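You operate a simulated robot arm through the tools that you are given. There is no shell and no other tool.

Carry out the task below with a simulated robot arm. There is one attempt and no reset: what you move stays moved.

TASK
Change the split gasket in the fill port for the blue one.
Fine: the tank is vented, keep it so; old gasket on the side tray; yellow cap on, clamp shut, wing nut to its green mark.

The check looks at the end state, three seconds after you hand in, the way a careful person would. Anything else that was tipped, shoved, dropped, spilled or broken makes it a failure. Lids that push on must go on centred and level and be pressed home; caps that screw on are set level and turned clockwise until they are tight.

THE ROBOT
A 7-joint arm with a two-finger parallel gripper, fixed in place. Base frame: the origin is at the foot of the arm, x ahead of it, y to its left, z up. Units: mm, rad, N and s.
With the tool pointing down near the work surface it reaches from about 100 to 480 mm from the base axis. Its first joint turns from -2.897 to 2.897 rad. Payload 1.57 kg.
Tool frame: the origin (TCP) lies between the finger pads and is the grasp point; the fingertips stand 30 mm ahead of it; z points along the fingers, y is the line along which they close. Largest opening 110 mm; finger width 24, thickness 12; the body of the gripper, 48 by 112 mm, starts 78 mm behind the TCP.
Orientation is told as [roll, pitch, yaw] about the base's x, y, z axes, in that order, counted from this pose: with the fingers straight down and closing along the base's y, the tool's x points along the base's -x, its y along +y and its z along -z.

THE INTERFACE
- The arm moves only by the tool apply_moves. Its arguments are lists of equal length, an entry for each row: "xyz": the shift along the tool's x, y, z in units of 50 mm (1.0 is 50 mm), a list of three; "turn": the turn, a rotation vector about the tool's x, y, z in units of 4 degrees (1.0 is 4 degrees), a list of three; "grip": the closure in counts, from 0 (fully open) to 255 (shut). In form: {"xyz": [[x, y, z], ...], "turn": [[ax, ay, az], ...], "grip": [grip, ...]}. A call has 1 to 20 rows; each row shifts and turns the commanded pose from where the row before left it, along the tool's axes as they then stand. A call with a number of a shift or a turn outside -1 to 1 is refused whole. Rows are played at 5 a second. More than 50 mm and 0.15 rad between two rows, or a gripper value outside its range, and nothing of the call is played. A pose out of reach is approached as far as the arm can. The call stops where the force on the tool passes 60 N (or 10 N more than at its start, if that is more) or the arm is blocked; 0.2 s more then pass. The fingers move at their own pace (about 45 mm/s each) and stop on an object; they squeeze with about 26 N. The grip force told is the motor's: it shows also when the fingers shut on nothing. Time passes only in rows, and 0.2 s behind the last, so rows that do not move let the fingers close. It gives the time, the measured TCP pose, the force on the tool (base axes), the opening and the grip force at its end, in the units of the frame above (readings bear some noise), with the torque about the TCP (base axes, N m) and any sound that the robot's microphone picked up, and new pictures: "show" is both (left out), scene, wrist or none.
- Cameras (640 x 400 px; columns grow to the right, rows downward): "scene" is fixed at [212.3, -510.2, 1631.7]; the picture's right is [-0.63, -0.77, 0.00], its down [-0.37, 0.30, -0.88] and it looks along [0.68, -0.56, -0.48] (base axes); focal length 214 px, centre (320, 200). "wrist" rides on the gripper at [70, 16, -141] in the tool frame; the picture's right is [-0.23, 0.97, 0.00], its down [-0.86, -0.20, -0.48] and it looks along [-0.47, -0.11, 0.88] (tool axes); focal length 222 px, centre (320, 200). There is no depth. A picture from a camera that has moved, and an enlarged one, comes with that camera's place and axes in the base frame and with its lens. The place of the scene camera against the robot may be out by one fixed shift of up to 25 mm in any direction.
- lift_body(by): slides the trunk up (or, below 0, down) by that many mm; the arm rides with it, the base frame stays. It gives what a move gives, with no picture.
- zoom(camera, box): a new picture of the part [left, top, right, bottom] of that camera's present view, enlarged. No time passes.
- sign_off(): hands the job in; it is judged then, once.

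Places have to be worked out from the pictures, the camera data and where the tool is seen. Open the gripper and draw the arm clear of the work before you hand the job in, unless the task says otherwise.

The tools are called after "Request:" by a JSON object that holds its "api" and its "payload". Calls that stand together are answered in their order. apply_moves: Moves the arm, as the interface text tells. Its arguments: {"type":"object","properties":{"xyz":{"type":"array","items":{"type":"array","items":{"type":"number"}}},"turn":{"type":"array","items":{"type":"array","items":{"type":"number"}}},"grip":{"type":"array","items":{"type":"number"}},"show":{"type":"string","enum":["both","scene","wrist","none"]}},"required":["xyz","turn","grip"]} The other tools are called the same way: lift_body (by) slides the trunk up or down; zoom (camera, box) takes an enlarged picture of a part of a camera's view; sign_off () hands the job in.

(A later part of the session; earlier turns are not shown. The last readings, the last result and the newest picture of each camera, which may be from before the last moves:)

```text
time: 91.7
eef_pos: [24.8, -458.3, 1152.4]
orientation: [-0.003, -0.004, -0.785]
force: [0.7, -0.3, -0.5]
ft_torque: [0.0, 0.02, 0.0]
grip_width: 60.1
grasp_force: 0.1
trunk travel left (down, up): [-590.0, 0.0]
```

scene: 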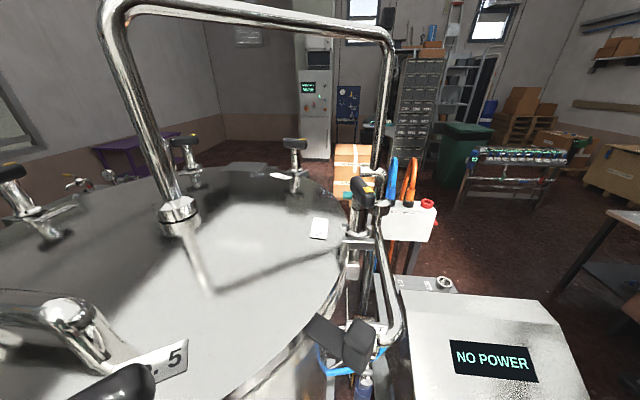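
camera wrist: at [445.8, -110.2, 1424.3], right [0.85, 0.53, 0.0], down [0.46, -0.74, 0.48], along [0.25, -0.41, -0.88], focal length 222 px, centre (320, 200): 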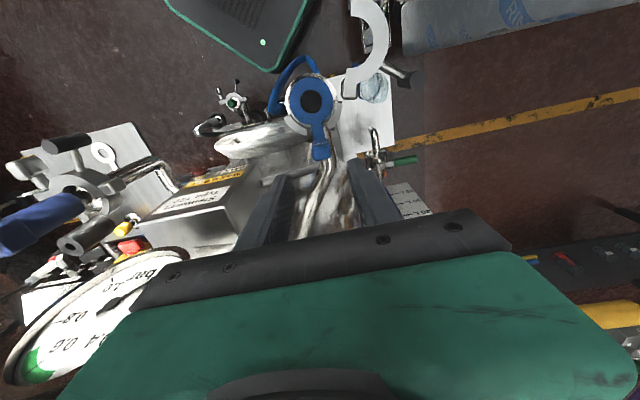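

Request:
{"api": "apply_moves", "payload": {"xyz": [[-0.922, -0.17, 0], [-0.922, -0.17, 0], [-0.922, -0.17, 0], [-0.922, -0.17, 0], [-0.922, -0.17, 0], [-0.922, -0.17, 0], [0, 0, 0]], "turn": [[0, 0, 0], [0, 0, 0], [0, 0, 0], [0, 0, 0], [0, 0, 0], [0, 0, 0], [0, 0, 0]], "grip": [115, 115, 115, 115, 115, 115, 115], "show": "wrist"}}

Request:
{"api": "zoom", "payload": {"camera": "wrist", "box": [240, 80, 400, 220]}}

```text
time: 93.3
eef_pos: [186.7, -646.3, 1139.7]
orientation: [-0.004, -0.003, -0.785]
force: [-1.2, 0.2, 1.2]
ft_torque: [-0.03, -0.04, 0.01]
grip_width: 60.2
grasp_force: 0.1
out of reach, approached as far as the arm can: row 5, 6
trunk travel left (down, up): [-590.0, 0.0]
camera wrist: at [149.0, -584.0, 1282.2], right [0.85, 0.53, 0.0], down [0.46, -0.74, 0.48], along [0.25, -0.41, -0.88], focal length 222 px, centre (320, 200)
```

wrist: 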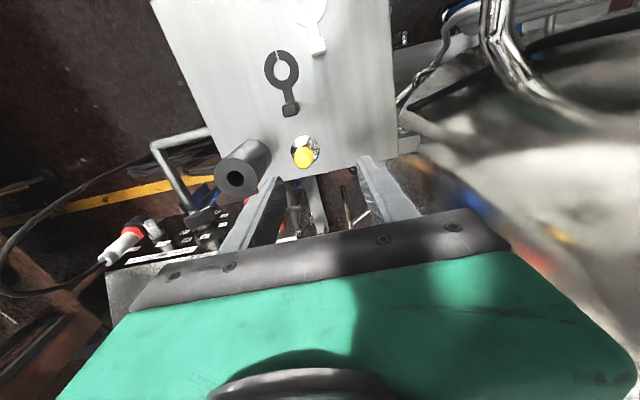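

```text
2.86 times, centred on (320, 150) of wrist
camera zoom: at [149.0, -584.0, 1282.2], right [0.85, 0.53, 0.0], down [0.46, -0.74, 0.48], along [0.25, -0.41, -0.88], focal length 635 px, centre (320, 343)
```

zoom: 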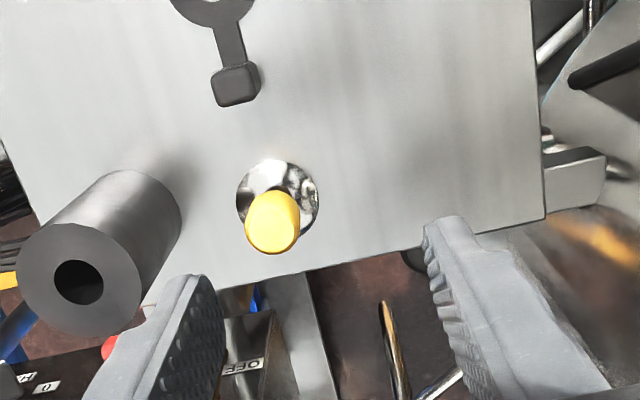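

At this height the arm stops short of the cap (knob now seen at about (181, -684, 965)), and reach should grow lower down. I'll descend 80 mm, keeping the tips above the post's top, and check.

Request:
{"api": "apply_moves", "payload": {"xyz": [[0, 0, 0.5], [0, 0, 0.5], [0, 0, 0.5], [0, 0, 0]], "turn": [[0, 0, 0], [0, 0, 0], [0, 0, 0], [0, 0, 0]], "grip": [115, 115, 115, 115], "show": "wrist"}}

Request:
{"api": "zoom", "payload": {"camera": "wrist", "box": [240, 80, 400, 220]}}

```text
time: 94.3
eef_pos: [187.9, -646.1, 1065.1]
orientation: [-0.003, -0.005, -0.785]
force: [-1.0, -0.1, 0.1]
ft_torque: [0.02, -0.03, -0.01]
grip_width: 60.4
grasp_force: 0.2
trunk travel left (down, up): [-590.0, 0.0]
camera wrist: at [151.1, -584.1, 1207.3], right [0.85, 0.53, 0.0], down [0.46, -0.74, 0.48], along [0.25, -0.41, -0.88], focal length 222 px, centre (320, 200)
```

wrist: 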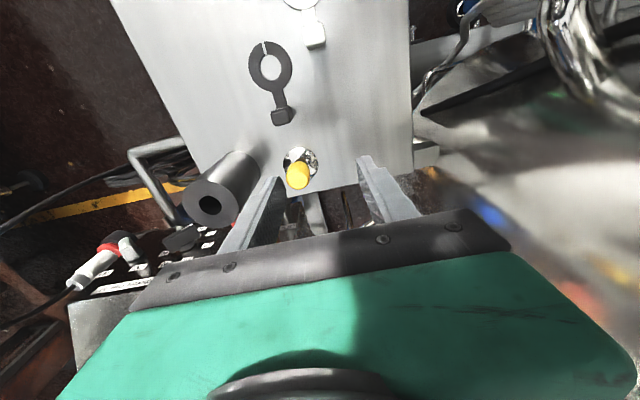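

```text
2.86 times, centred on (320, 150) of wrist
camera zoom: at [151.1, -584.1, 1207.3], right [0.85, 0.53, 0.0], down [0.46, -0.74, 0.48], along [0.25, -0.41, -0.88], focal length 635 px, centre (320, 343)
```

zoom: 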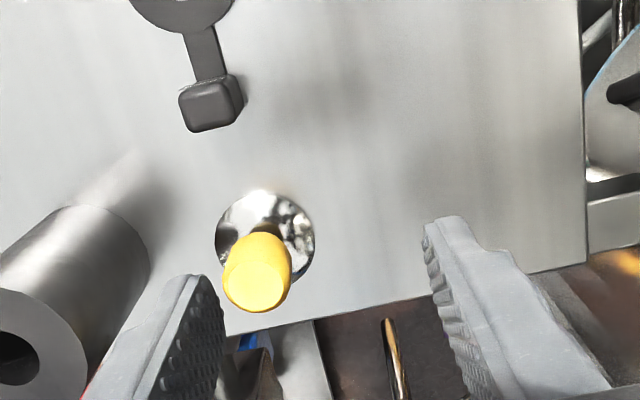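

The arm can go out further at this height. The cap's axis is at about (182.6, -689.3), so I'll shift over it and check alignment.

Request:
{"api": "apply_moves", "payload": {"xyz": [[-0.268, -0.343, 0], [-0.268, -0.343, 0], [0, 0, 0]], "turn": [[0, 0, 0], [0, 0, 0], [0, 0, 0]], "grip": [115, 115, 115], "show": "wrist"}}

Request:
{"api": "zoom", "payload": {"camera": "wrist", "box": [240, 80, 400, 220]}}

```text
time: 95.1
eef_pos: [184.3, -667.8, 1063.5]
orientation: [-0.003, -0.003, -0.786]
force: [-0.1, 1.0, 0.5]
ft_torque: [-0.04, -0.01, -0.03]
grip_width: 60.5
grasp_force: 0.0
out of reach, approached as far as the arm can: row 2
trunk travel left (down, up): [-590.0, 0.0]
camera wrist: at [147.1, -605.0, 1205.0], right [0.85, 0.53, 0.0], down [0.46, -0.74, 0.48], along [0.25, -0.41, -0.88], focal length 222 px, centre (320, 200)
```

wrist: 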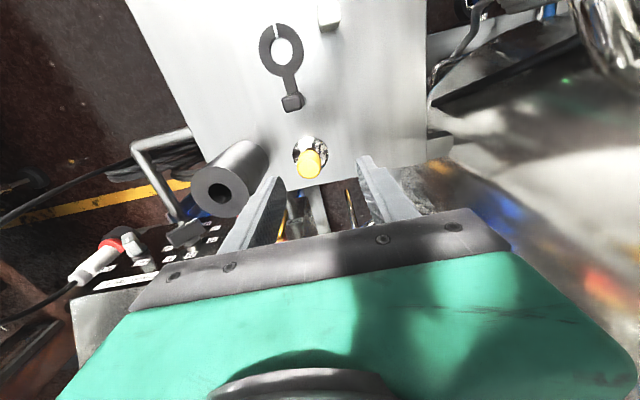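

```text
2.86 times, centred on (320, 150) of wrist
camera zoom: at [147.1, -605.0, 1205.0], right [0.85, 0.53, 0.0], down [0.46, -0.74, 0.48], along [0.25, -0.41, -0.88], focal length 635 px, centre (320, 343)
```

zoom: 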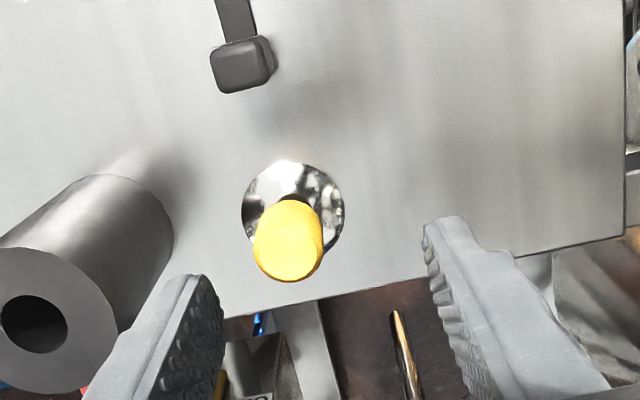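

The reach limit here is about 693 mm, so I'll go down another 50 mm (tips at about 984, still above the knob) and then move the last 24 mm outward.

Request:
{"api": "apply_moves", "payload": {"xyz": [[0, 0, 0.5], [0, 0, 0.5], [-0.158, -0.176, 0], [-0.158, -0.176, 0], [0, 0, 0]], "turn": [[0, 0, 0], [0, 0, 0], [0, 0, 0], [0, 0, 0], [0, 0, 0]], "grip": [115, 115, 115, 115, 115], "show": "wrist"}}

Request:
{"api": "zoom", "payload": {"camera": "wrist", "box": [240, 80, 400, 220]}}

```text
time: 96.3
eef_pos: [177.9, -676.2, 1013.0]
orientation: [-0.003, -0.004, -0.784]
force: [-0.1, -0.1, 0.3]
ft_torque: [0.0, 0.0, 0.0]
grip_width: 60.2
grasp_force: 0.1
out of reach, approached as far as the arm can: row 3, 4
trunk travel left (down, up): [-590.0, 0.0]
camera wrist: at [141.6, -614.3, 1153.9], right [0.85, 0.53, 0.0], down [0.46, -0.74, 0.48], along [0.25, -0.41, -0.88], focal length 222 px, centre (320, 200)
```

wrist: 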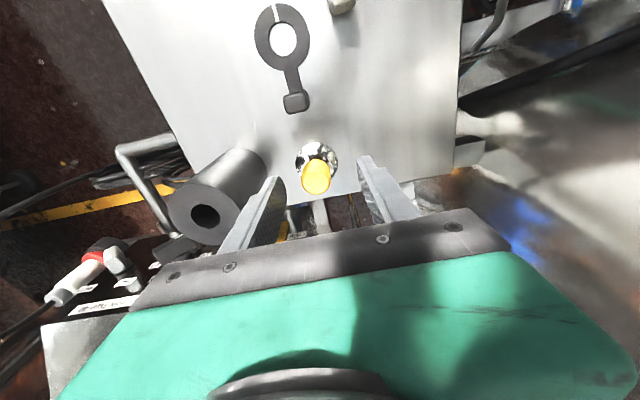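

```text
2.86 times, centred on (320, 150) of wrist
camera zoom: at [141.6, -614.3, 1153.9], right [0.85, 0.53, 0.0], down [0.46, -0.74, 0.48], along [0.25, -0.41, -0.88], focal length 635 px, centre (320, 343)
```

zoom: 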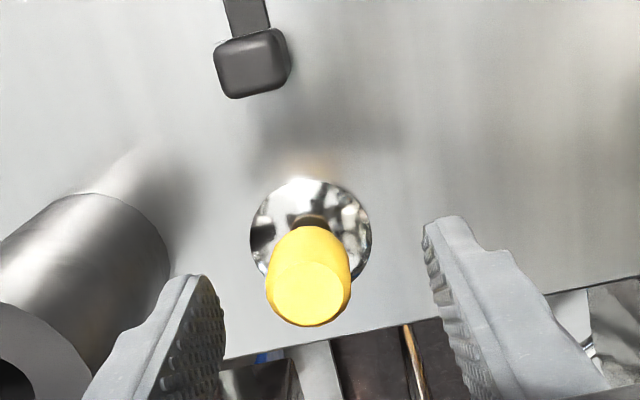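

The cap lies about 12 mm beyond the tool-down reach limit. A small 5° outward tilt brings the wrist back within reach, so I'll tilt, shift over the knob, and check.

Request:
{"api": "apply_moves", "payload": {"xyz": [[0, 0, 0], [0, 0, 0], [-0.105, -0.07, 0.009], [-0.105, -0.07, 0.009], [0, 0, 0]], "turn": [[0, -0.65, 0], [0, -0.6, 0], [0, 0, 0], [0, 0, 0], [0, 0, 0]], "grip": [115, 115, 115, 115, 115], "show": "wrist"}}

Request:
{"api": "zoom", "payload": {"camera": "wrist", "box": [240, 80, 400, 220]}}

```text
time: 97.5
eef_pos: [180.9, -687.2, 1011.9]
orientation: [-0.005, -0.091, -0.784]
force: [-0.4, 0.5, 0.3]
ft_torque: [0.03, 0.03, 0.0]
grip_width: 60.3
grasp_force: 0.1
trunk travel left (down, up): [-590.0, 0.0]
camera wrist: at [135.7, -617.0, 1147.8], right [0.85, 0.53, 0.02], down [0.43, -0.71, 0.55], along [0.31, -0.46, -0.83], focal length 222 px, centre (320, 200)
```

wrist: 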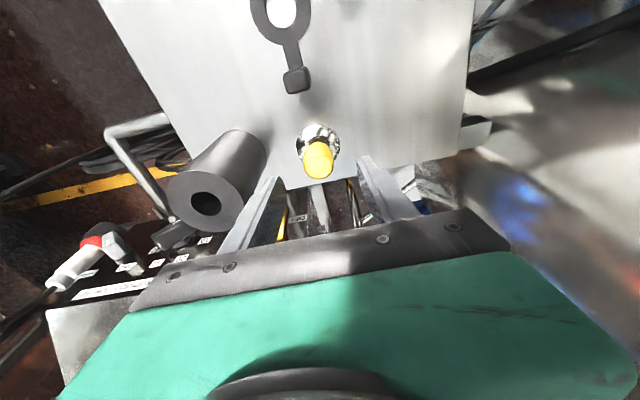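

```text
2.86 times, centred on (320, 150) of wrist
camera zoom: at [135.7, -617.0, 1147.8], right [0.85, 0.53, 0.02], down [0.43, -0.71, 0.55], along [0.31, -0.46, -0.83], focal length 635 px, centre (320, 343)
```

zoom: 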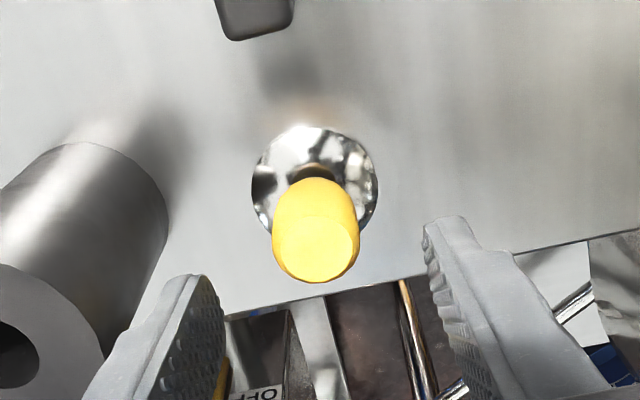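

Aligned: the knob axis is within about 1 mm of the tool axis. I'll descend 60 mm vertically to put the pads around the knob, then check before closing.

Request:
{"api": "apply_moves", "payload": {"xyz": [[0.029, -0.005, 0.4], [0.029, -0.005, 0.4], [0.029, -0.005, 0.4], [0, 0, 0]], "turn": [[0, 0, 0], [0, 0, 0], [0, 0, 0], [0, 0, 0]], "grip": [115, 115, 115, 115], "show": "wrist"}}

Request:
{"api": "zoom", "payload": {"camera": "wrist", "box": [240, 110, 400, 230]}}

```text
time: 98.5
eef_pos: [181.3, -689.6, 951.8]
orientation: [-0.003, -0.09, -0.783]
force: [0.0, -1.0, -0.8]
ft_torque: [0.04, -0.01, -0.01]
grip_width: 60.6
grasp_force: 0.1
trunk travel left (down, up): [-590.0, 0.0]
camera wrist: at [136.0, -618.5, 1087.1], right [0.85, 0.53, 0.02], down [0.43, -0.71, 0.55], along [0.31, -0.46, -0.83], focal length 222 px, centre (320, 200)
```

wrist: 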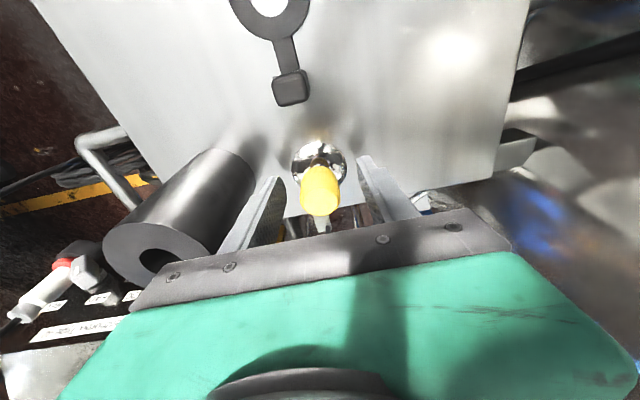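

```text
3.33 times, centred on (320, 170) of wrist
camera zoom: at [136.0, -618.5, 1087.1], right [0.85, 0.53, 0.02], down [0.43, -0.71, 0.55], along [0.31, -0.46, -0.83], focal length 740 px, centre (320, 300)
```

zoom: 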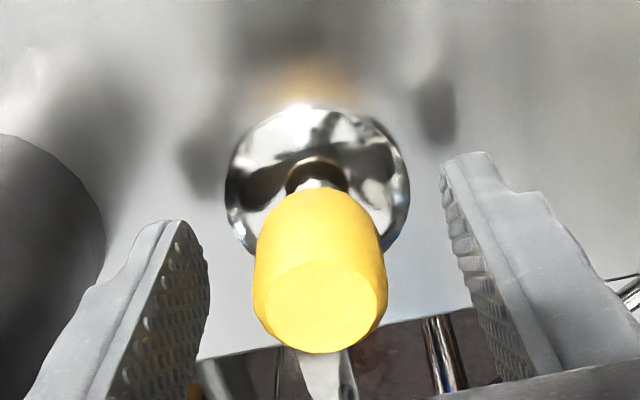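

Request:
{"api": "apply_moves", "payload": {"xyz": [[0, -0.01, 0], [0, 0, 0], [0, 0, 0], [0, 0, 0], [0, 0, 0]], "turn": [[0, 0, 0], [0, 0, 0], [0, 0, 0], [0, 0, 0], [0, 0, 0]], "grip": [115, 255, 255, 255, 255], "show": "wrist"}}

Request:
{"api": "zoom", "payload": {"camera": "wrist", "box": [240, 110, 400, 230]}}

```text
time: 99.7
eef_pos: [179.8, -689.4, 952.4]
orientation: [-0.006, -0.091, -0.784]
force: [0.1, -0.3, 1.3]
ft_torque: [0.07, -0.03, -0.02]
grip_width: 29.0
grasp_force: 26.1
trunk travel left (down, up): [-590.0, 0.0]
camera wrist: at [135.4, -619.5, 1088.2], right [0.85, 0.53, 0.02], down [0.43, -0.71, 0.56], along [0.31, -0.46, -0.83], focal length 222 px, centre (320, 200)
```

wrist: 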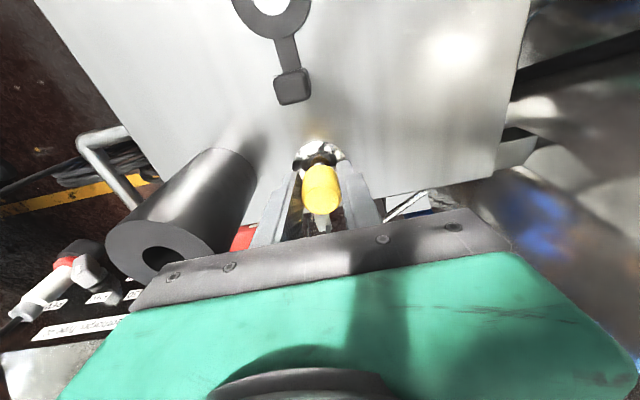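

```text
3.33 times, centred on (320, 170) of wrist
camera zoom: at [135.4, -619.5, 1088.2], right [0.85, 0.53, 0.02], down [0.43, -0.71, 0.56], along [0.31, -0.46, -0.83], focal length 740 px, centre (320, 300)
```

zoom: 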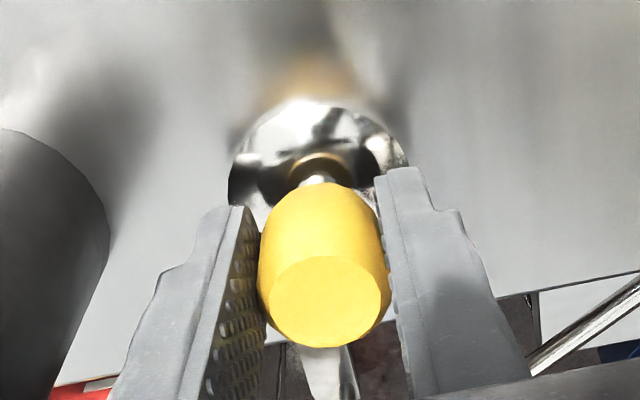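

The knob is gripped (29 mm, 26 N). I'll lift vertically, keeping the 5° tilt so the cap stays level, and check that it comes up.

Request:
{"api": "apply_moves", "payload": {"xyz": [[-0.009, 0, -0.1], [-0.038, 0, -0.415], [-0.038, 0, -0.415], [-0.038, 0, -0.415], [-0.038, 0, -0.415], [0, 0, 0]], "turn": [[0, 0, 0], [0, 0, 0], [0, 0, 0], [0, 0, 0], [0, 0, 0], [0, 0, 0]], "grip": [255, 255, 255, 255, 255, 255], "show": "wrist"}}

Request:
{"api": "zoom", "payload": {"camera": "wrist", "box": [240, 110, 400, 230]}}

```text
time: 101.1
eef_pos: [172.8, -682.8, 1037.3]
orientation: [-0.003, -0.091, -0.783]
force: [-0.3, 0.3, -0.9]
ft_torque: [0.02, -0.02, -0.01]
grip_width: 29.0
grasp_force: 26.2
out of reach, approached as far as the arm can: row 4, 5
trunk travel left (down, up): [-590.0, 0.0]
camera wrist: at [127.3, -612.4, 1173.5], right [0.85, 0.53, 0.02], down [0.43, -0.71, 0.55], along [0.31, -0.46, -0.83], focal length 222 px, centre (320, 200)
```

wrist: 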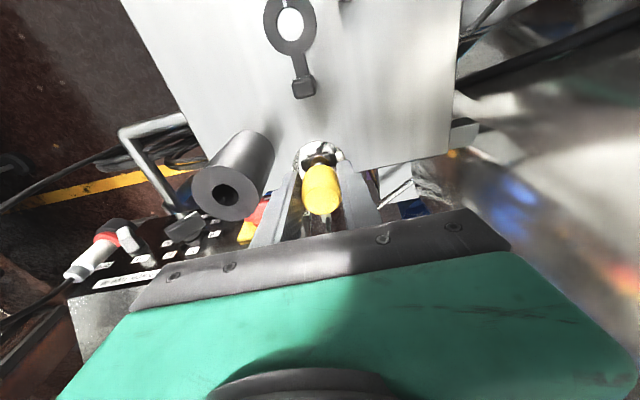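

```text
3.33 times, centred on (320, 170) of wrist
camera zoom: at [127.3, -612.4, 1173.5], right [0.85, 0.53, 0.02], down [0.43, -0.71, 0.55], along [0.31, -0.46, -0.83], focal length 740 px, centre (320, 300)
```

zoom: 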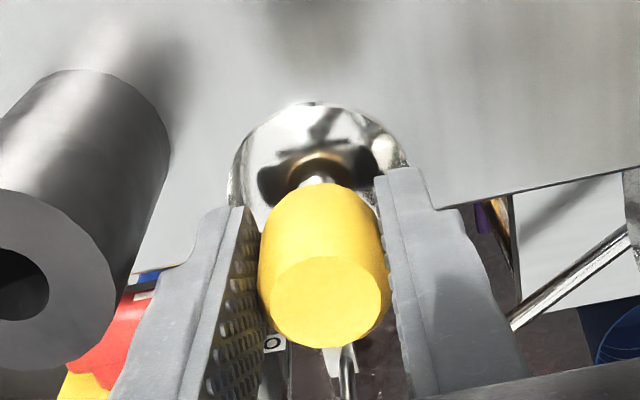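

Request:
{"api": "apply_moves", "payload": {"xyz": [[0.87, 0.177, -0.079], [0.87, 0.177, -0.079], [0.87, 0.177, -0.079], [0.87, 0.177, -0.079], [0.87, 0.177, -0.079], [0.87, 0.177, -0.079], [-0.082, 0, -0.896], [-0.082, 0, -0.896], [-0.082, 0, -0.896], [-0.082, 0, -0.896], [-0.082, 0, -0.896], [-0.082, 0, -0.896], [0, 0, 0]], "turn": [[0, 0, 0], [0, 0, 0], [0, 0, 0], [0, 0, 0], [0, 0, 0], [0, 0, 0], [0, 0, 0], [0, 0, 0], [0, 0, 0], [0, 0, 0], [0, 0, 0], [0, 0, 0], [0, 0, 0]], "grip": [255, 255, 255, 255, 255, 255, 255, 255, 255, 255, 255, 255, 255], "show": "wrist"}}

```text
time: 103.9
eef_pos: [20.0, -460.5, 1282.8]
orientation: [-0.018, -0.081, -0.785]
force: [-0.1, -1.0, -1.7]
ft_torque: [0.02, 0.0, 0.0]
grip_width: 29.0
grasp_force: 25.9
out of reach, approached as far as the arm can: row 12
trunk travel left (down, up): [-590.0, 0.0]
camera wrist: at [-21.9, -389.1, 1418.9], right [0.85, 0.53, 0.0], down [0.44, -0.71, 0.55], along [0.29, -0.47, -0.84], focal length 222 px, centre (320, 200)
```

wrist: 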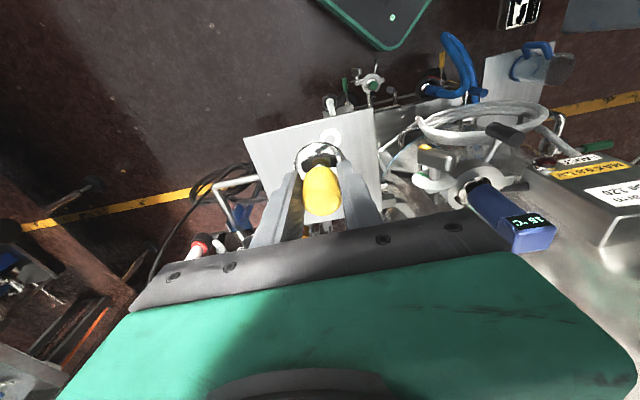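

The cap is secure. I'll restore the slight orientation drift and carry it toward the port at this height.

Request:
{"api": "apply_moves", "payload": {"xyz": [[0.1, 0.3, 0], [-0.047, 0.864, 0.004], [-0.047, 0.864, 0.004], [-0.047, 0.864, 0.004], [-0.047, 0.864, 0.004], [-0.047, 0.864, 0.004], [-0.047, 0.864, 0.004], [-0.047, 0.864, 0.004], [-0.047, 0.864, 0.004], [-0.047, 0.6, 0.004], [0, 0, 0], [0, 0, 0]], "turn": [[0, 0, 0], [0, 0, 0], [0, 0, 0], [0, 0, 0], [0, 0, 0], [0, 0, 0], [0, 0, 0], [0, 0, 0], [0, 0, 0], [0, 0, 0], [-0.26, -0.14, 0], [0, 0, 0]], "grip": [255, 255, 255, 255, 255, 255, 255, 255, 255, 255, 255, 255], "show": "none"}}

```text
time: 106.5
eef_pos: [313.4, -185.6, 1285.1]
orientation: [0.014, -0.102, -0.786]
force: [-0.2, -0.7, -1.4]
ft_torque: [0.02, 0.02, -0.02]
grip_width: 29.3
grasp_force: 26.4
out of reach, approached as far as the arm can: row 1
trunk travel left (down, up): [-590.0, 0.0]
```

Request:
{"api": "apply_moves", "payload": {"xyz": [[0, 0, 0], [-0.395, 0.871, 0.036], [-0.395, 0.871, 0.036], [-0.395, 0.871, 0.036], [0, 0, 0]], "turn": [[0.2, 0.16, 0], [0, 0, 0], [0, 0, 0], [0, 0, 0], [0, 0, 0]], "grip": [255, 255, 255, 255, 255], "show": "wrist"}}

Request:
{"api": "zoom", "payload": {"camera": "wrist", "box": [240, 90, 400, 220]}}

```text
time: 107.7
eef_pos: [449.4, -136.1, 1287.6]
orientation: [-0.001, -0.089, -0.784]
force: [-0.5, 0.2, -1.9]
ft_torque: [0.01, 0.0, 0.05]
grip_width: 29.1
grasp_force: 25.9
trunk travel left (down, up): [-590.0, 0.0]
camera wrist: at [404.4, -67.6, 1423.0], right [0.85, 0.53, 0.02], down [0.43, -0.71, 0.55], along [0.31, -0.46, -0.83], focal length 222 px, centre (320, 200)
```

wrist: 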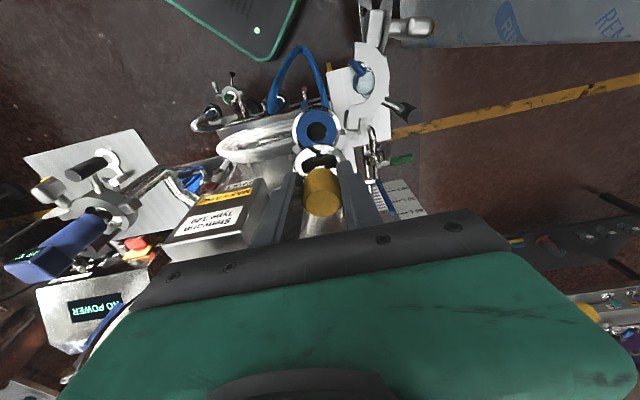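

```text
3.08 times, centred on (320, 155) of wrist
camera zoom: at [404.4, -67.6, 1423.0], right [0.85, 0.53, 0.02], down [0.43, -0.71, 0.55], along [0.31, -0.46, -0.83], focal length 684 px, centre (320, 338)
```

zoom: 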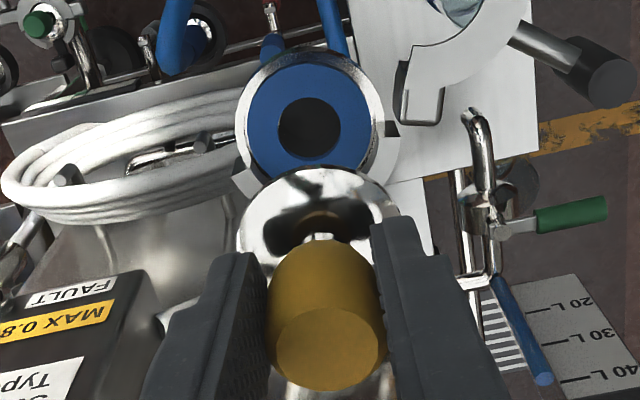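

Request:
{"api": "zoom", "payload": {"camera": "wrist", "box": [272, 120, 368, 220]}}

Request:
{"api": "zoom", "payload": {"camera": "wrist", "box": [284, 92, 356, 152]}}

```text
4.00 times, centred on (320, 170) of wrist
camera zoom: at [404.4, -67.6, 1423.0], right [0.85, 0.53, 0.02], down [0.43, -0.71, 0.55], along [0.31, -0.46, -0.83], focal length 888 px, centre (320, 320)
```

zoom: 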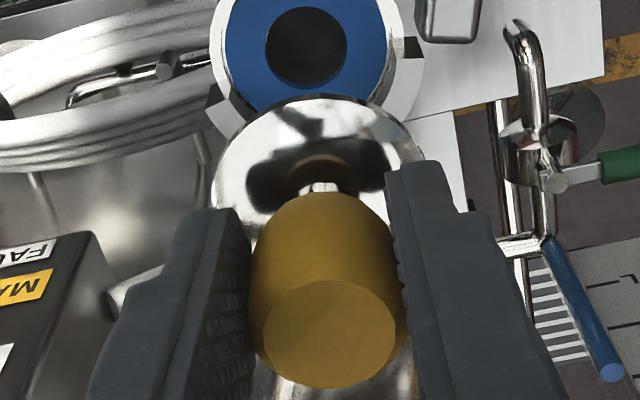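

```text
6.67 times, centred on (320, 122) of wrist
camera zoom: at [404.4, -67.6, 1423.0], right [0.85, 0.53, 0.02], down [0.43, -0.71, 0.55], along [0.31, -0.46, -0.83], focal length 1481 px, centre (320, 720)
```

zoom: 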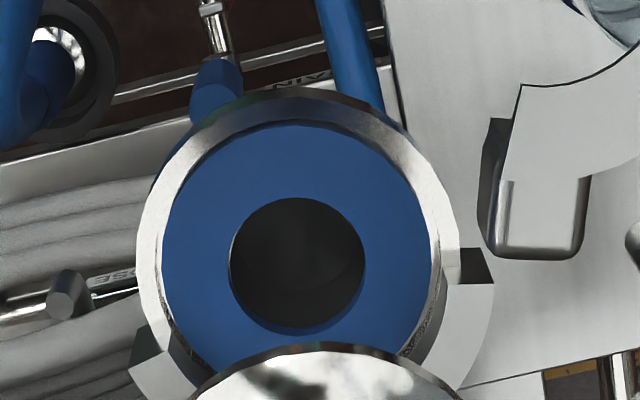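

The gasket centre is about 1.8 mm inward of the tool axis, and the cap disc sits about 3.5 mm outward of it. I'll shift 5 mm inward and descend to about 15 mm above seating to compare the disc with the flange rim.

Request:
{"api": "apply_moves", "payload": {"xyz": [[0.106, -0.008, -0.009], [0.043, 0, 0.478], [0.043, 0, 0.478], [0.043, 0, 0.478], [0, 0, 0]], "turn": [[0, 0, 0], [0, 0, 0], [0, 0, 0], [0, 0, 0], [0, 0, 0]], "grip": [255, 255, 255, 255, 255], "show": "none"}}

Request:
{"api": "zoom", "payload": {"camera": "wrist", "box": [264, 110, 376, 190]}}

```text
time: 108.9
eef_pos: [445.2, -133.2, 1215.2]
orientation: [0.0, -0.09, -0.785]
force: [1.1, -0.5, -1.5]
ft_torque: [0.05, 0.03, 0.03]
grip_width: 29.0
grasp_force: 26.1
trunk travel left (down, up): [-590.0, 0.0]
```

```text
5.00 times, centred on (320, 150) of wrist
camera zoom: at [399.3, -63.6, 1350.4], right [0.85, 0.53, 0.02], down [0.43, -0.71, 0.55], along [0.31, -0.46, -0.83], focal length 1111 px, centre (320, 450)
```

zoom: 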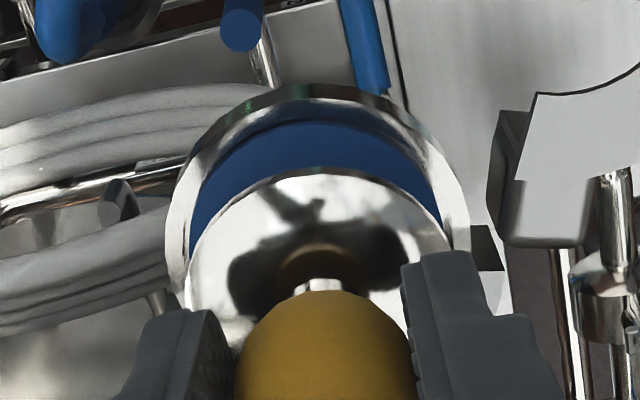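

Disc and gasket agree within about 1 mm. I'll trim 1 mm inward and descend to about 5 mm above the gasket, then check the margins to the rim.

Request:
{"api": "apply_moves", "payload": {"xyz": [[0.022, 0.008, -0.002], [0.02, 0, 0.22], [0, 0, 0]], "turn": [[0, 0, 0], [0, 0, 0], [0, 0, 0]], "grip": [255, 255, 255], "show": "none"}}

Request:
{"api": "zoom", "payload": {"camera": "wrist", "box": [264, 110, 376, 190]}}

```text
time: 109.7
eef_pos: [443.8, -132.4, 1203.6]
orientation: [-0.001, -0.089, -0.785]
force: [0.2, 0.2, -1.5]
ft_torque: [0.03, 0.03, -0.03]
grip_width: 29.2
grasp_force: 26.0
trunk travel left (down, up): [-590.0, 0.0]
```

```text
5.00 times, centred on (320, 150) of wrist
camera zoom: at [398.8, -62.8, 1339.0], right [0.85, 0.53, 0.02], down [0.43, -0.71, 0.55], along [0.31, -0.46, -0.83], focal length 1111 px, centre (320, 450)
```

zoom: 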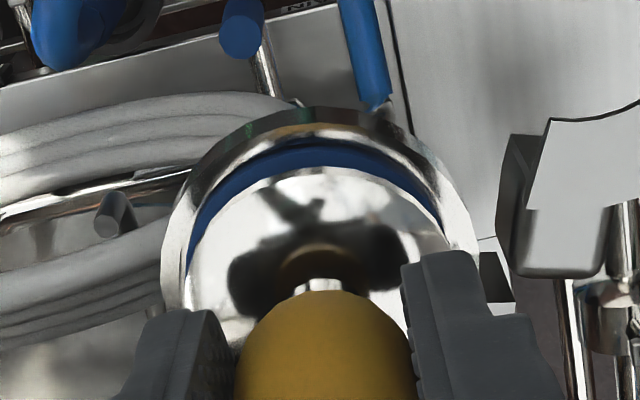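

Centred within about half a millimetre. Now I'll lower in small vertical steps until contact.

Request:
{"api": "apply_moves", "payload": {"xyz": [[0.0055, 0, 0.06], [0, 0, 0]], "turn": [[0, 0, 0], [0, 0, 0]], "grip": [255, 255], "show": "none"}}

Request:
{"api": "apply_moves", "payload": {"xyz": [[0.002, 0, 0.024], [0, 0, 0]], "turn": [[0, 0, 0], [0, 0, 0]], "grip": [255, 255], "show": "none"}}

Request:
{"api": "apply_moves", "payload": {"xyz": [[0.002, 0, 0.024], [0, 0, 0]], "turn": [[0, 0, 0], [0, 0, 0]], "grip": [255, 255], "show": "none"}}

Request:
{"api": "zoom", "payload": {"camera": "wrist", "box": [264, 110, 376, 190]}}

```text
time: 110.3
eef_pos: [443.6, -132.9, 1200.8]
orientation: [0.0, -0.09, -0.786]
force: [-0.3, -0.3, -1.1]
ft_torque: [0.05, 0.02, 0.04]
grip_width: 29.4
grasp_force: 25.9
trunk travel left (down, up): [-590.0, 0.0]
```

```text
time: 110.9
eef_pos: [445.2, -133.3, 1199.2]
orientation: [-0.001, -0.088, -0.785]
force: [0.2, 0.8, -1.8]
ft_torque: [0.04, 0.0, 0.01]
grip_width: 29.0
grasp_force: 26.2
trunk travel left (down, up): [-590.0, 0.0]
```

```text
time: 111.5
eef_pos: [443.3, -133.0, 1198.3]
orientation: [-0.001, -0.089, -0.784]
force: [0.0, 0.9, -2.1]
ft_torque: [-0.01, 0.03, -0.02]
grip_width: 28.9
grasp_force: 25.6
trunk travel left (down, up): [-590.0, 0.0]
```

```text
5.00 times, centred on (320, 150) of wrist
camera zoom: at [398.4, -63.0, 1333.9], right [0.85, 0.53, 0.02], down [0.43, -0.71, 0.55], along [0.31, -0.46, -0.83], focal length 1111 px, centre (320, 450)
```

zoom: 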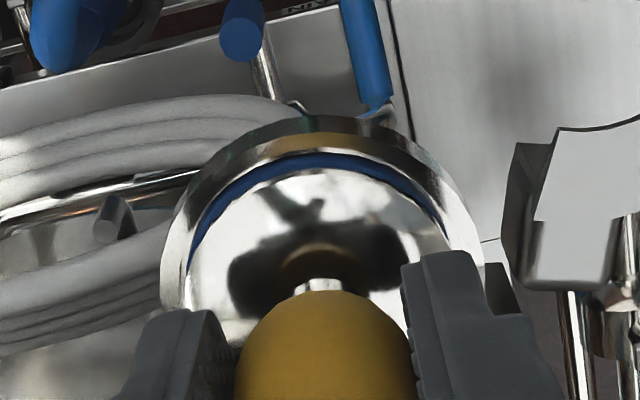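

Request:
{"api": "apply_moves", "payload": {"xyz": [[0.002, 0, 0.024], [0, 0, 0]], "turn": [[0, 0, 0], [0, 0, 0]], "grip": [255, 255], "show": "none"}}

Request:
{"api": "apply_moves", "payload": {"xyz": [[0.002, 0, 0.024], [0, 0, 0]], "turn": [[0, 0, 0], [0, 0, 0]], "grip": [255, 255], "show": "none"}}

Request:
{"api": "zoom", "payload": {"camera": "wrist", "box": [280, 126, 360, 176]}}

```text
time: 112.1
eef_pos: [444.6, -132.8, 1196.8]
orientation: [-0.002, -0.092, -0.787]
force: [-1.1, -1.0, 1.8]
ft_torque: [-0.04, -0.02, 0.0]
grip_width: 29.2
grasp_force: 25.8
trunk travel left (down, up): [-590.0, 0.0]
```

```text
time: 112.7
eef_pos: [444.7, -132.4, 1197.0]
orientation: [0.003, -0.092, -0.783]
force: [-0.4, 1.0, 13.9]
ft_torque: [0.0, -0.05, -0.02]
grip_width: 29.3
grasp_force: 26.5
trunk travel left (down, up): [-590.0, 0.0]
```

```text
8.00 times, centred on (320, 151) of wrist
camera zoom: at [397.9, -62.6, 1332.4], right [0.85, 0.53, 0.02], down [0.43, -0.71, 0.56], along [0.31, -0.46, -0.83], focal length 1777 px, centre (320, 592)
```

zoom: 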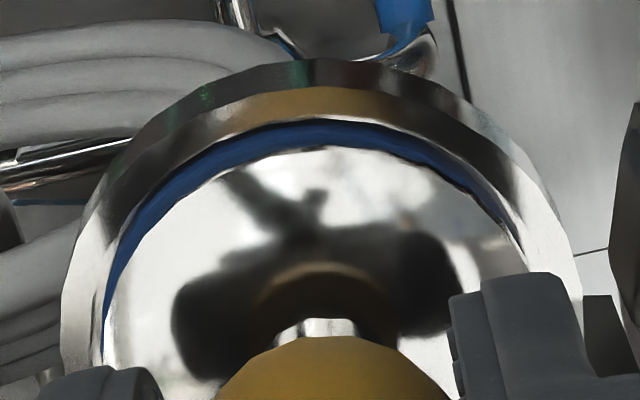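

Contact at 14 N, with the disc concentric on the gasket and rim. I'll press slightly more to level it flush, then look at the force and torque.

Request:
{"api": "apply_moves", "payload": {"xyz": [[0.002, 0, 0.02], [0, 0, 0], [0, 0, 0]], "turn": [[0, 0, 0], [0, 0, 0], [0, 0, 0]], "grip": [255, 255, 255], "show": "none"}}

```text
time: 113.5
eef_pos: [444.7, -131.1, 1196.8]
orientation: [0.002, -0.094, -0.785]
force: [2.4, -0.1, 26.3]
ft_torque: [-0.17, -0.25, 0.02]
grip_width: 29.2
grasp_force: 26.3
trunk travel left (down, up): [-590.0, 0.0]
```

Request:
{"api": "apply_moves", "payload": {"xyz": [[-0.003, 0, -0.035], [0, 0, 0], [0, 0, 0], [0, 0, 0], [0, 0, -0.3], [0, 0, -0.6], [0, 0, -0.7], [0, 0, 0]], "turn": [[0, 0, 0], [0, 0, 0], [0, 0, 0], [0, 0, 0], [0, 0, 0], [0, 0, 0], [0, 0, 0], [0, 0, 0]], "grip": [255, 160, 160, 160, 160, 160, 160, 160], "show": "wrist"}}

Request:
{"api": "zoom", "payload": {"camera": "wrist", "box": [260, 90, 388, 190]}}

```text
time: 115.3
eef_pos: [439.2, -126.5, 1275.2]
orientation: [-0.001, -0.09, -0.784]
force: [0.2, 0.2, 0.0]
ft_torque: [0.0, 0.02, -0.03]
grip_width: 40.9
grasp_force: 0.0
trunk travel left (down, up): [-590.0, 0.0]
camera wrist: at [393.9, -56.9, 1411.7], right [0.85, 0.53, 0.02], down [0.43, -0.71, 0.55], along [0.31, -0.46, -0.83], focal length 222 px, centre (320, 200)
```

wrist: 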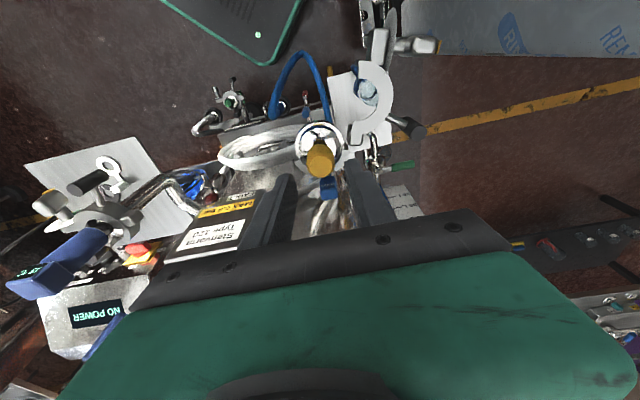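

```text
4.00 times, centred on (324, 140) of wrist
camera zoom: at [393.9, -56.9, 1411.7], right [0.85, 0.53, 0.02], down [0.43, -0.71, 0.55], along [0.31, -0.46, -0.83], focal length 888 px, centre (304, 440)
```

zoom: 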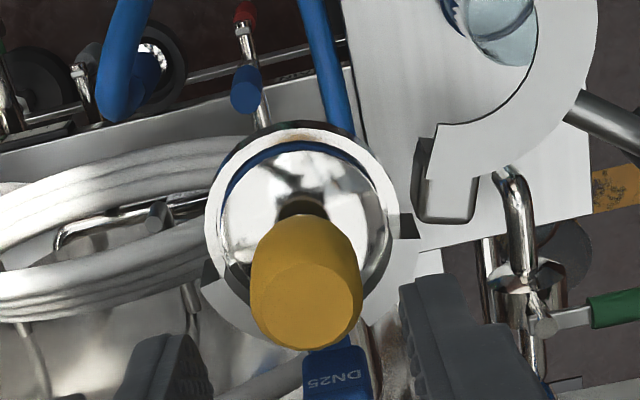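

The cap stands on the port by itself. I'll zoom in tighter to check that it's level and centred.

Request:
{"api": "zoom", "payload": {"camera": "wrist", "box": [292, 112, 356, 152]}}

Request:
{"api": "zoom", "payload": {"camera": "wrist", "box": [280, 140, 376, 200]}}

```text
10.00 times, centred on (324, 132) of wrist
camera zoom: at [393.9, -56.9, 1411.7], right [0.85, 0.53, 0.02], down [0.43, -0.71, 0.55], along [0.31, -0.46, -0.83], focal length 2221 px, centre (280, 880)
```

zoom: 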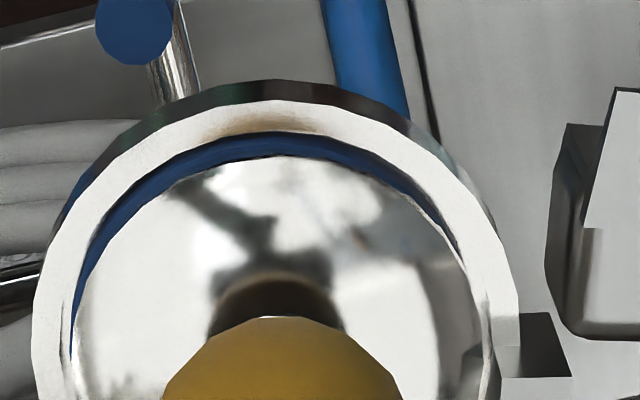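

```text
6.67 times, centred on (328, 170) of wrist
camera zoom: at [393.9, -56.9, 1411.7], right [0.85, 0.53, 0.02], down [0.43, -0.71, 0.55], along [0.31, -0.46, -0.83], focal length 1481 px, centre (267, 400)
```

zoom: 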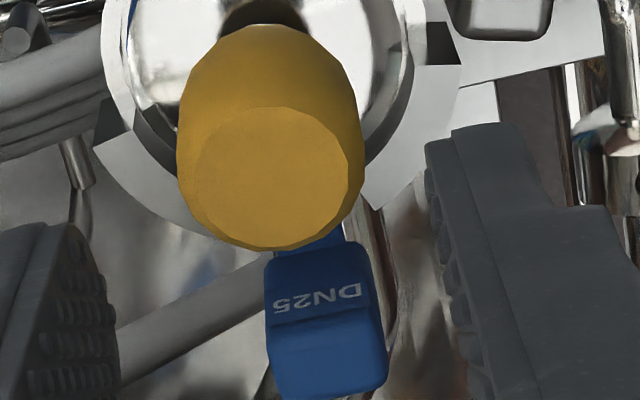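

The cap is centred and flush. Now for the clamp, I'll zoom in on the open half, its handle and the wing nut.

Request:
{"api": "zoom", "payload": {"camera": "wrist", "box": [330, 20, 458, 150]}}

Request:
{"api": "zoom", "payload": {"camera": "wrist", "box": [350, 0, 446, 60]}}

```text
3.08 times, centred on (394, 85) of wrist
camera zoom: at [393.9, -56.9, 1411.7], right [0.85, 0.53, 0.02], down [0.43, -0.71, 0.55], along [0.31, -0.46, -0.83], focal length 684 px, centre (92, 554)
```

zoom: 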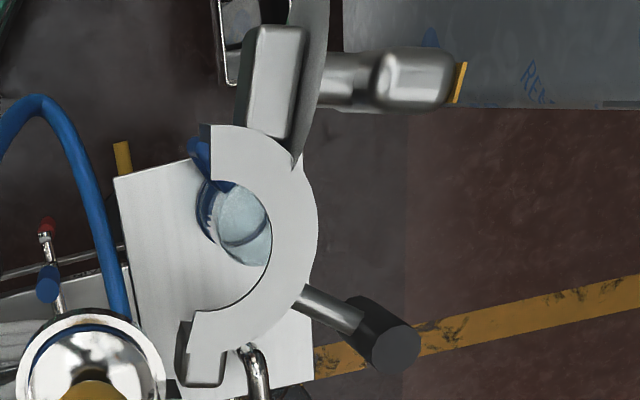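

```text
6.67 times, centred on (398, 30) of wrist
camera zoom: at [393.9, -56.9, 1411.7], right [0.85, 0.53, 0.02], down [0.43, -0.71, 0.55], along [0.31, -0.46, -0.83], focal length 1481 px, centre (-200, 1333)
```

zoom: 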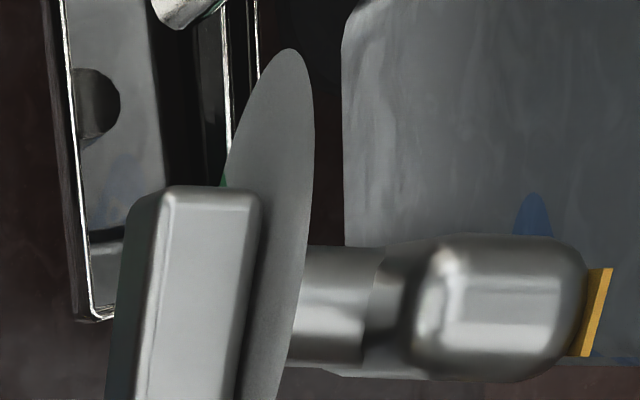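

Request:
{"api": "zoom", "payload": {"camera": "wrist", "box": [20, 140, 140, 230]}}

Request:
{"api": "zoom", "payload": {"camera": "wrist", "box": [190, 70, 270, 130]}}

```text
4.44 times, centred on (80, 185) of wrist
camera zoom: at [393.9, -56.9, 1411.7], right [0.85, 0.53, 0.02], down [0.43, -0.71, 0.55], along [0.31, -0.46, -0.83], focal length 987 px, centre (1387, 267)
```

zoom: 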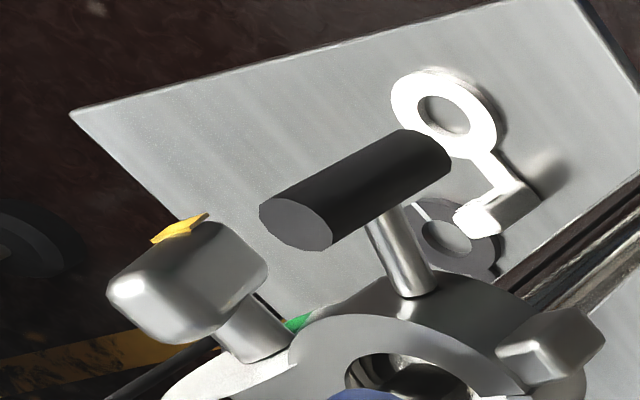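

```text
6.67 times, centred on (230, 100) of wrist
camera zoom: at [393.9, -56.9, 1411.7], right [0.85, 0.53, 0.02], down [0.43, -0.71, 0.55], along [0.31, -0.46, -0.83], focal length 1481 px, centre (920, 867)
```

zoom: 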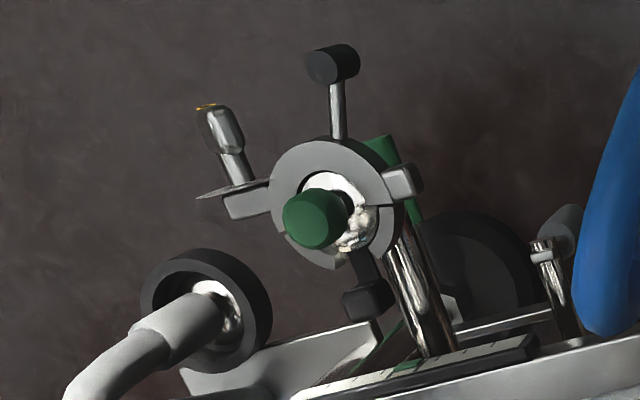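

The handle is a vertical cylinder about 20 mm across, axis at about (526, -60), top near z 1175. The hinge axis is at about (479, -104). I'll grip only the top of the handle, above its rod, with the tool level, and swing it about 97° counter-clockwise around the hinge. First I'll level, yaw to -90° and move above the handle.

Request:
{"api": "apply_moves", "payload": {"xyz": [[0, 0, 0], [0, 0, 0], [0, 0, 0], [0, 0, 0], [0, 0, 0], [0, 0, 0], [0, 0, 0], [0, 0, 0], [0, 0, 0], [0, 0, 0], [0, 0, 0], [0, 0, 0], [0, 0, 0], [0, 0, 0], [0.66, 0.6, 0], [0.66, 0.6, 0], [0, 0.53, 0], [0, 0, 0]], "turn": [[0, 0.65, 0], [0, 0.64, 0], [0, 0, 0.9375], [0, 0, 0.9375], [0, 0, 0.9375], [0, 0, 0.9375], [0, 0, 0.9375], [0, 0, 0.9375], [0, 0, 0.9375], [0, 0, 0.9375], [0, 0, 0.9375], [0, 0, 0.9375], [0, 0, 0.9375], [0, 0, 0.9375], [0, 0, 0], [0, 0, 0], [0, 0, 0], [0, 0, 0]], "grip": [115, 115, 115, 115, 115, 115, 115, 115, 115, 115, 115, 115, 115, 115, 115, 115, 115, 115], "show": "wrist"}}

Request:
{"api": "zoom", "payload": {"camera": "wrist", "box": [230, 60, 410, 220]}}

```text
time: 119.1
eef_pos: [523.6, -61.5, 1275.7]
orientation: [0.001, 0.0, -1.568]
force: [0.1, 0.4, -0.6]
ft_torque: [-0.01, -0.03, -0.04]
grip_width: 60.4
grasp_force: 0.1
trunk travel left (down, up): [-590.0, 0.0]
camera wrist: at [541.3, 7.5, 1418.9], right [0.97, -0.23, 0.0], down [-0.2, -0.86, 0.48], along [-0.11, -0.47, -0.88], focal length 222 px, centre (320, 200)
```

wrist: 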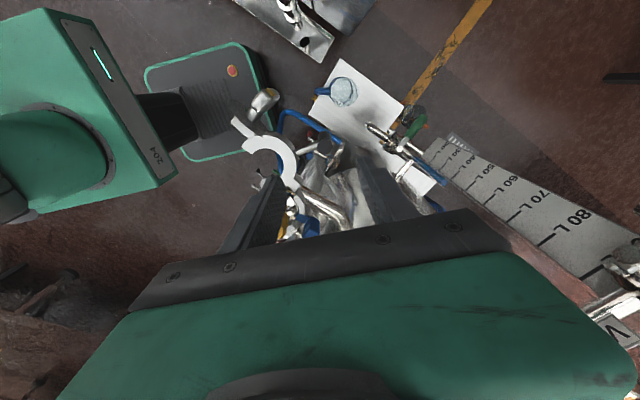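

```text
2.50 times, centred on (320, 140) of wrist
camera zoom: at [541.3, 7.5, 1418.9], right [0.97, -0.23, 0.0], down [-0.2, -0.86, 0.48], along [-0.11, -0.47, -0.88], focal length 555 px, centre (320, 350)
```

zoom: 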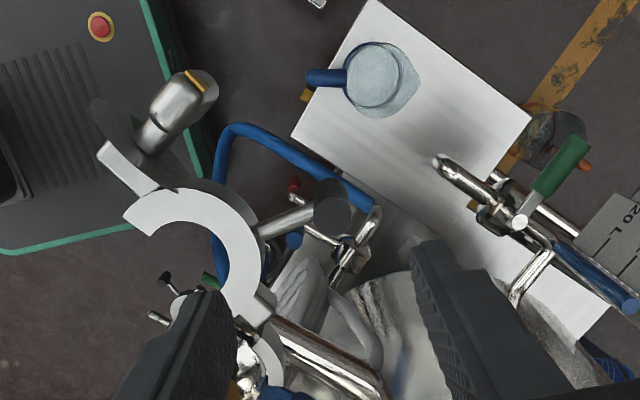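

Request:
{"api": "zoom", "payload": {"camera": "wrist", "box": [292, 116, 356, 166]}}

Request:
{"api": "zoom", "payload": {"camera": "wrist", "box": [230, 70, 326, 150]}}

Request:
{"api": "zoom", "payload": {"camera": "wrist", "box": [240, 150, 336, 240]}}

```text
8.00 times, centred on (324, 141) of wrist
camera zoom: at [541.3, 7.5, 1418.9], right [0.97, -0.23, 0.0], down [-0.2, -0.86, 0.48], along [-0.11, -0.47, -0.88], focal length 1777 px, centre (288, 672)
```

zoom: 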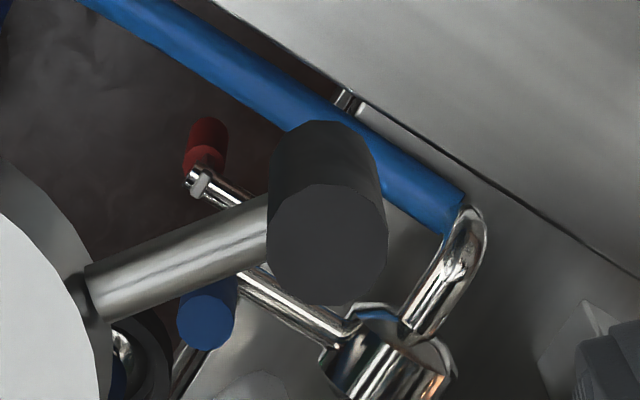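

```text
5.00 times, centred on (278, 110) of wrist
camera zoom: at [541.3, 7.5, 1418.9], right [0.97, -0.23, 0.0], down [-0.2, -0.86, 0.48], along [-0.11, -0.47, -0.88], focal length 1111 px, centre (530, 650)
```

zoom: 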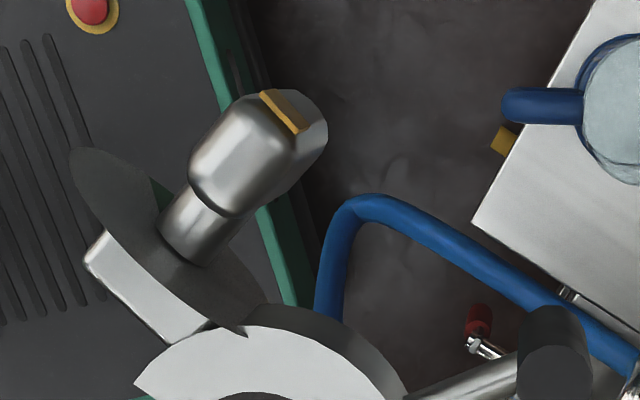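

```text
4.44 times, centred on (288, 195) of wrist
camera zoom: at [541.3, 7.5, 1418.9], right [0.97, -0.23, 0.0], down [-0.2, -0.86, 0.48], along [-0.11, -0.47, -0.88], focal length 987 px, centre (462, 222)
```

zoom: 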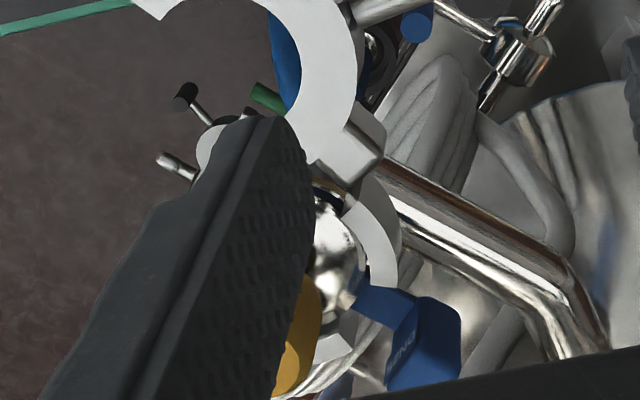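

The handle's top is at about (530, -60, 1167), about 17 mm in diameter, with its rod about 20 mm below the top. I'll shift over it and descend to just above for a last check.

Request:
{"api": "apply_moves", "payload": {"xyz": [[0.05, 0.112, 0], [0, 0, 0.7], [0, 0, 0.7], [0, 0, 0]], "turn": [[0, 0, 0], [0, 0, 0], [0, 0, 0], [0, 0, 0]], "grip": [138, 138, 138, 138], "show": "wrist"}}

Request:
{"api": "zoom", "payload": {"camera": "wrist", "box": [240, 110, 400, 220]}}

```text
time: 120.1
eef_pos: [530.1, -58.0, 1206.2]
orientation: [0.002, 0.0, -1.571]
force: [-0.7, -0.2, -0.8]
ft_torque: [-0.01, 0.0, 0.01]
grip_width: 50.6
grasp_force: 0.0
trunk travel left (down, up): [-590.0, 0.0]
camera wrist: at [547.6, 11.5, 1348.6], right [0.97, -0.23, 0.0], down [-0.2, -0.86, 0.48], along [-0.11, -0.47, -0.88], focal length 222 px, centre (320, 200)
```

wrist: 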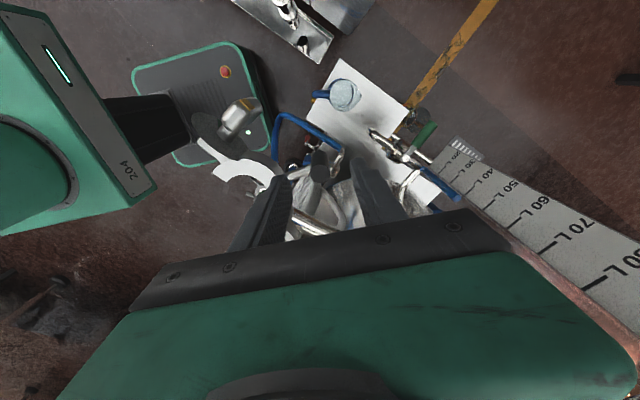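

```text
3.64 times, centred on (320, 165) of wrist
camera zoom: at [547.6, 11.5, 1348.6], right [0.97, -0.23, 0.0], down [-0.2, -0.86, 0.48], along [-0.11, -0.47, -0.88], focal length 808 px, centre (320, 327)
```

zoom: 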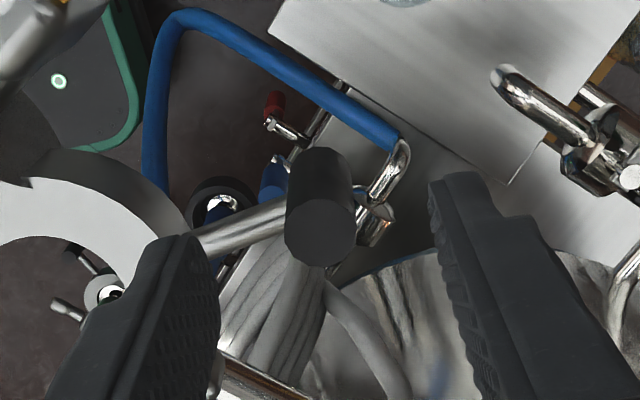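

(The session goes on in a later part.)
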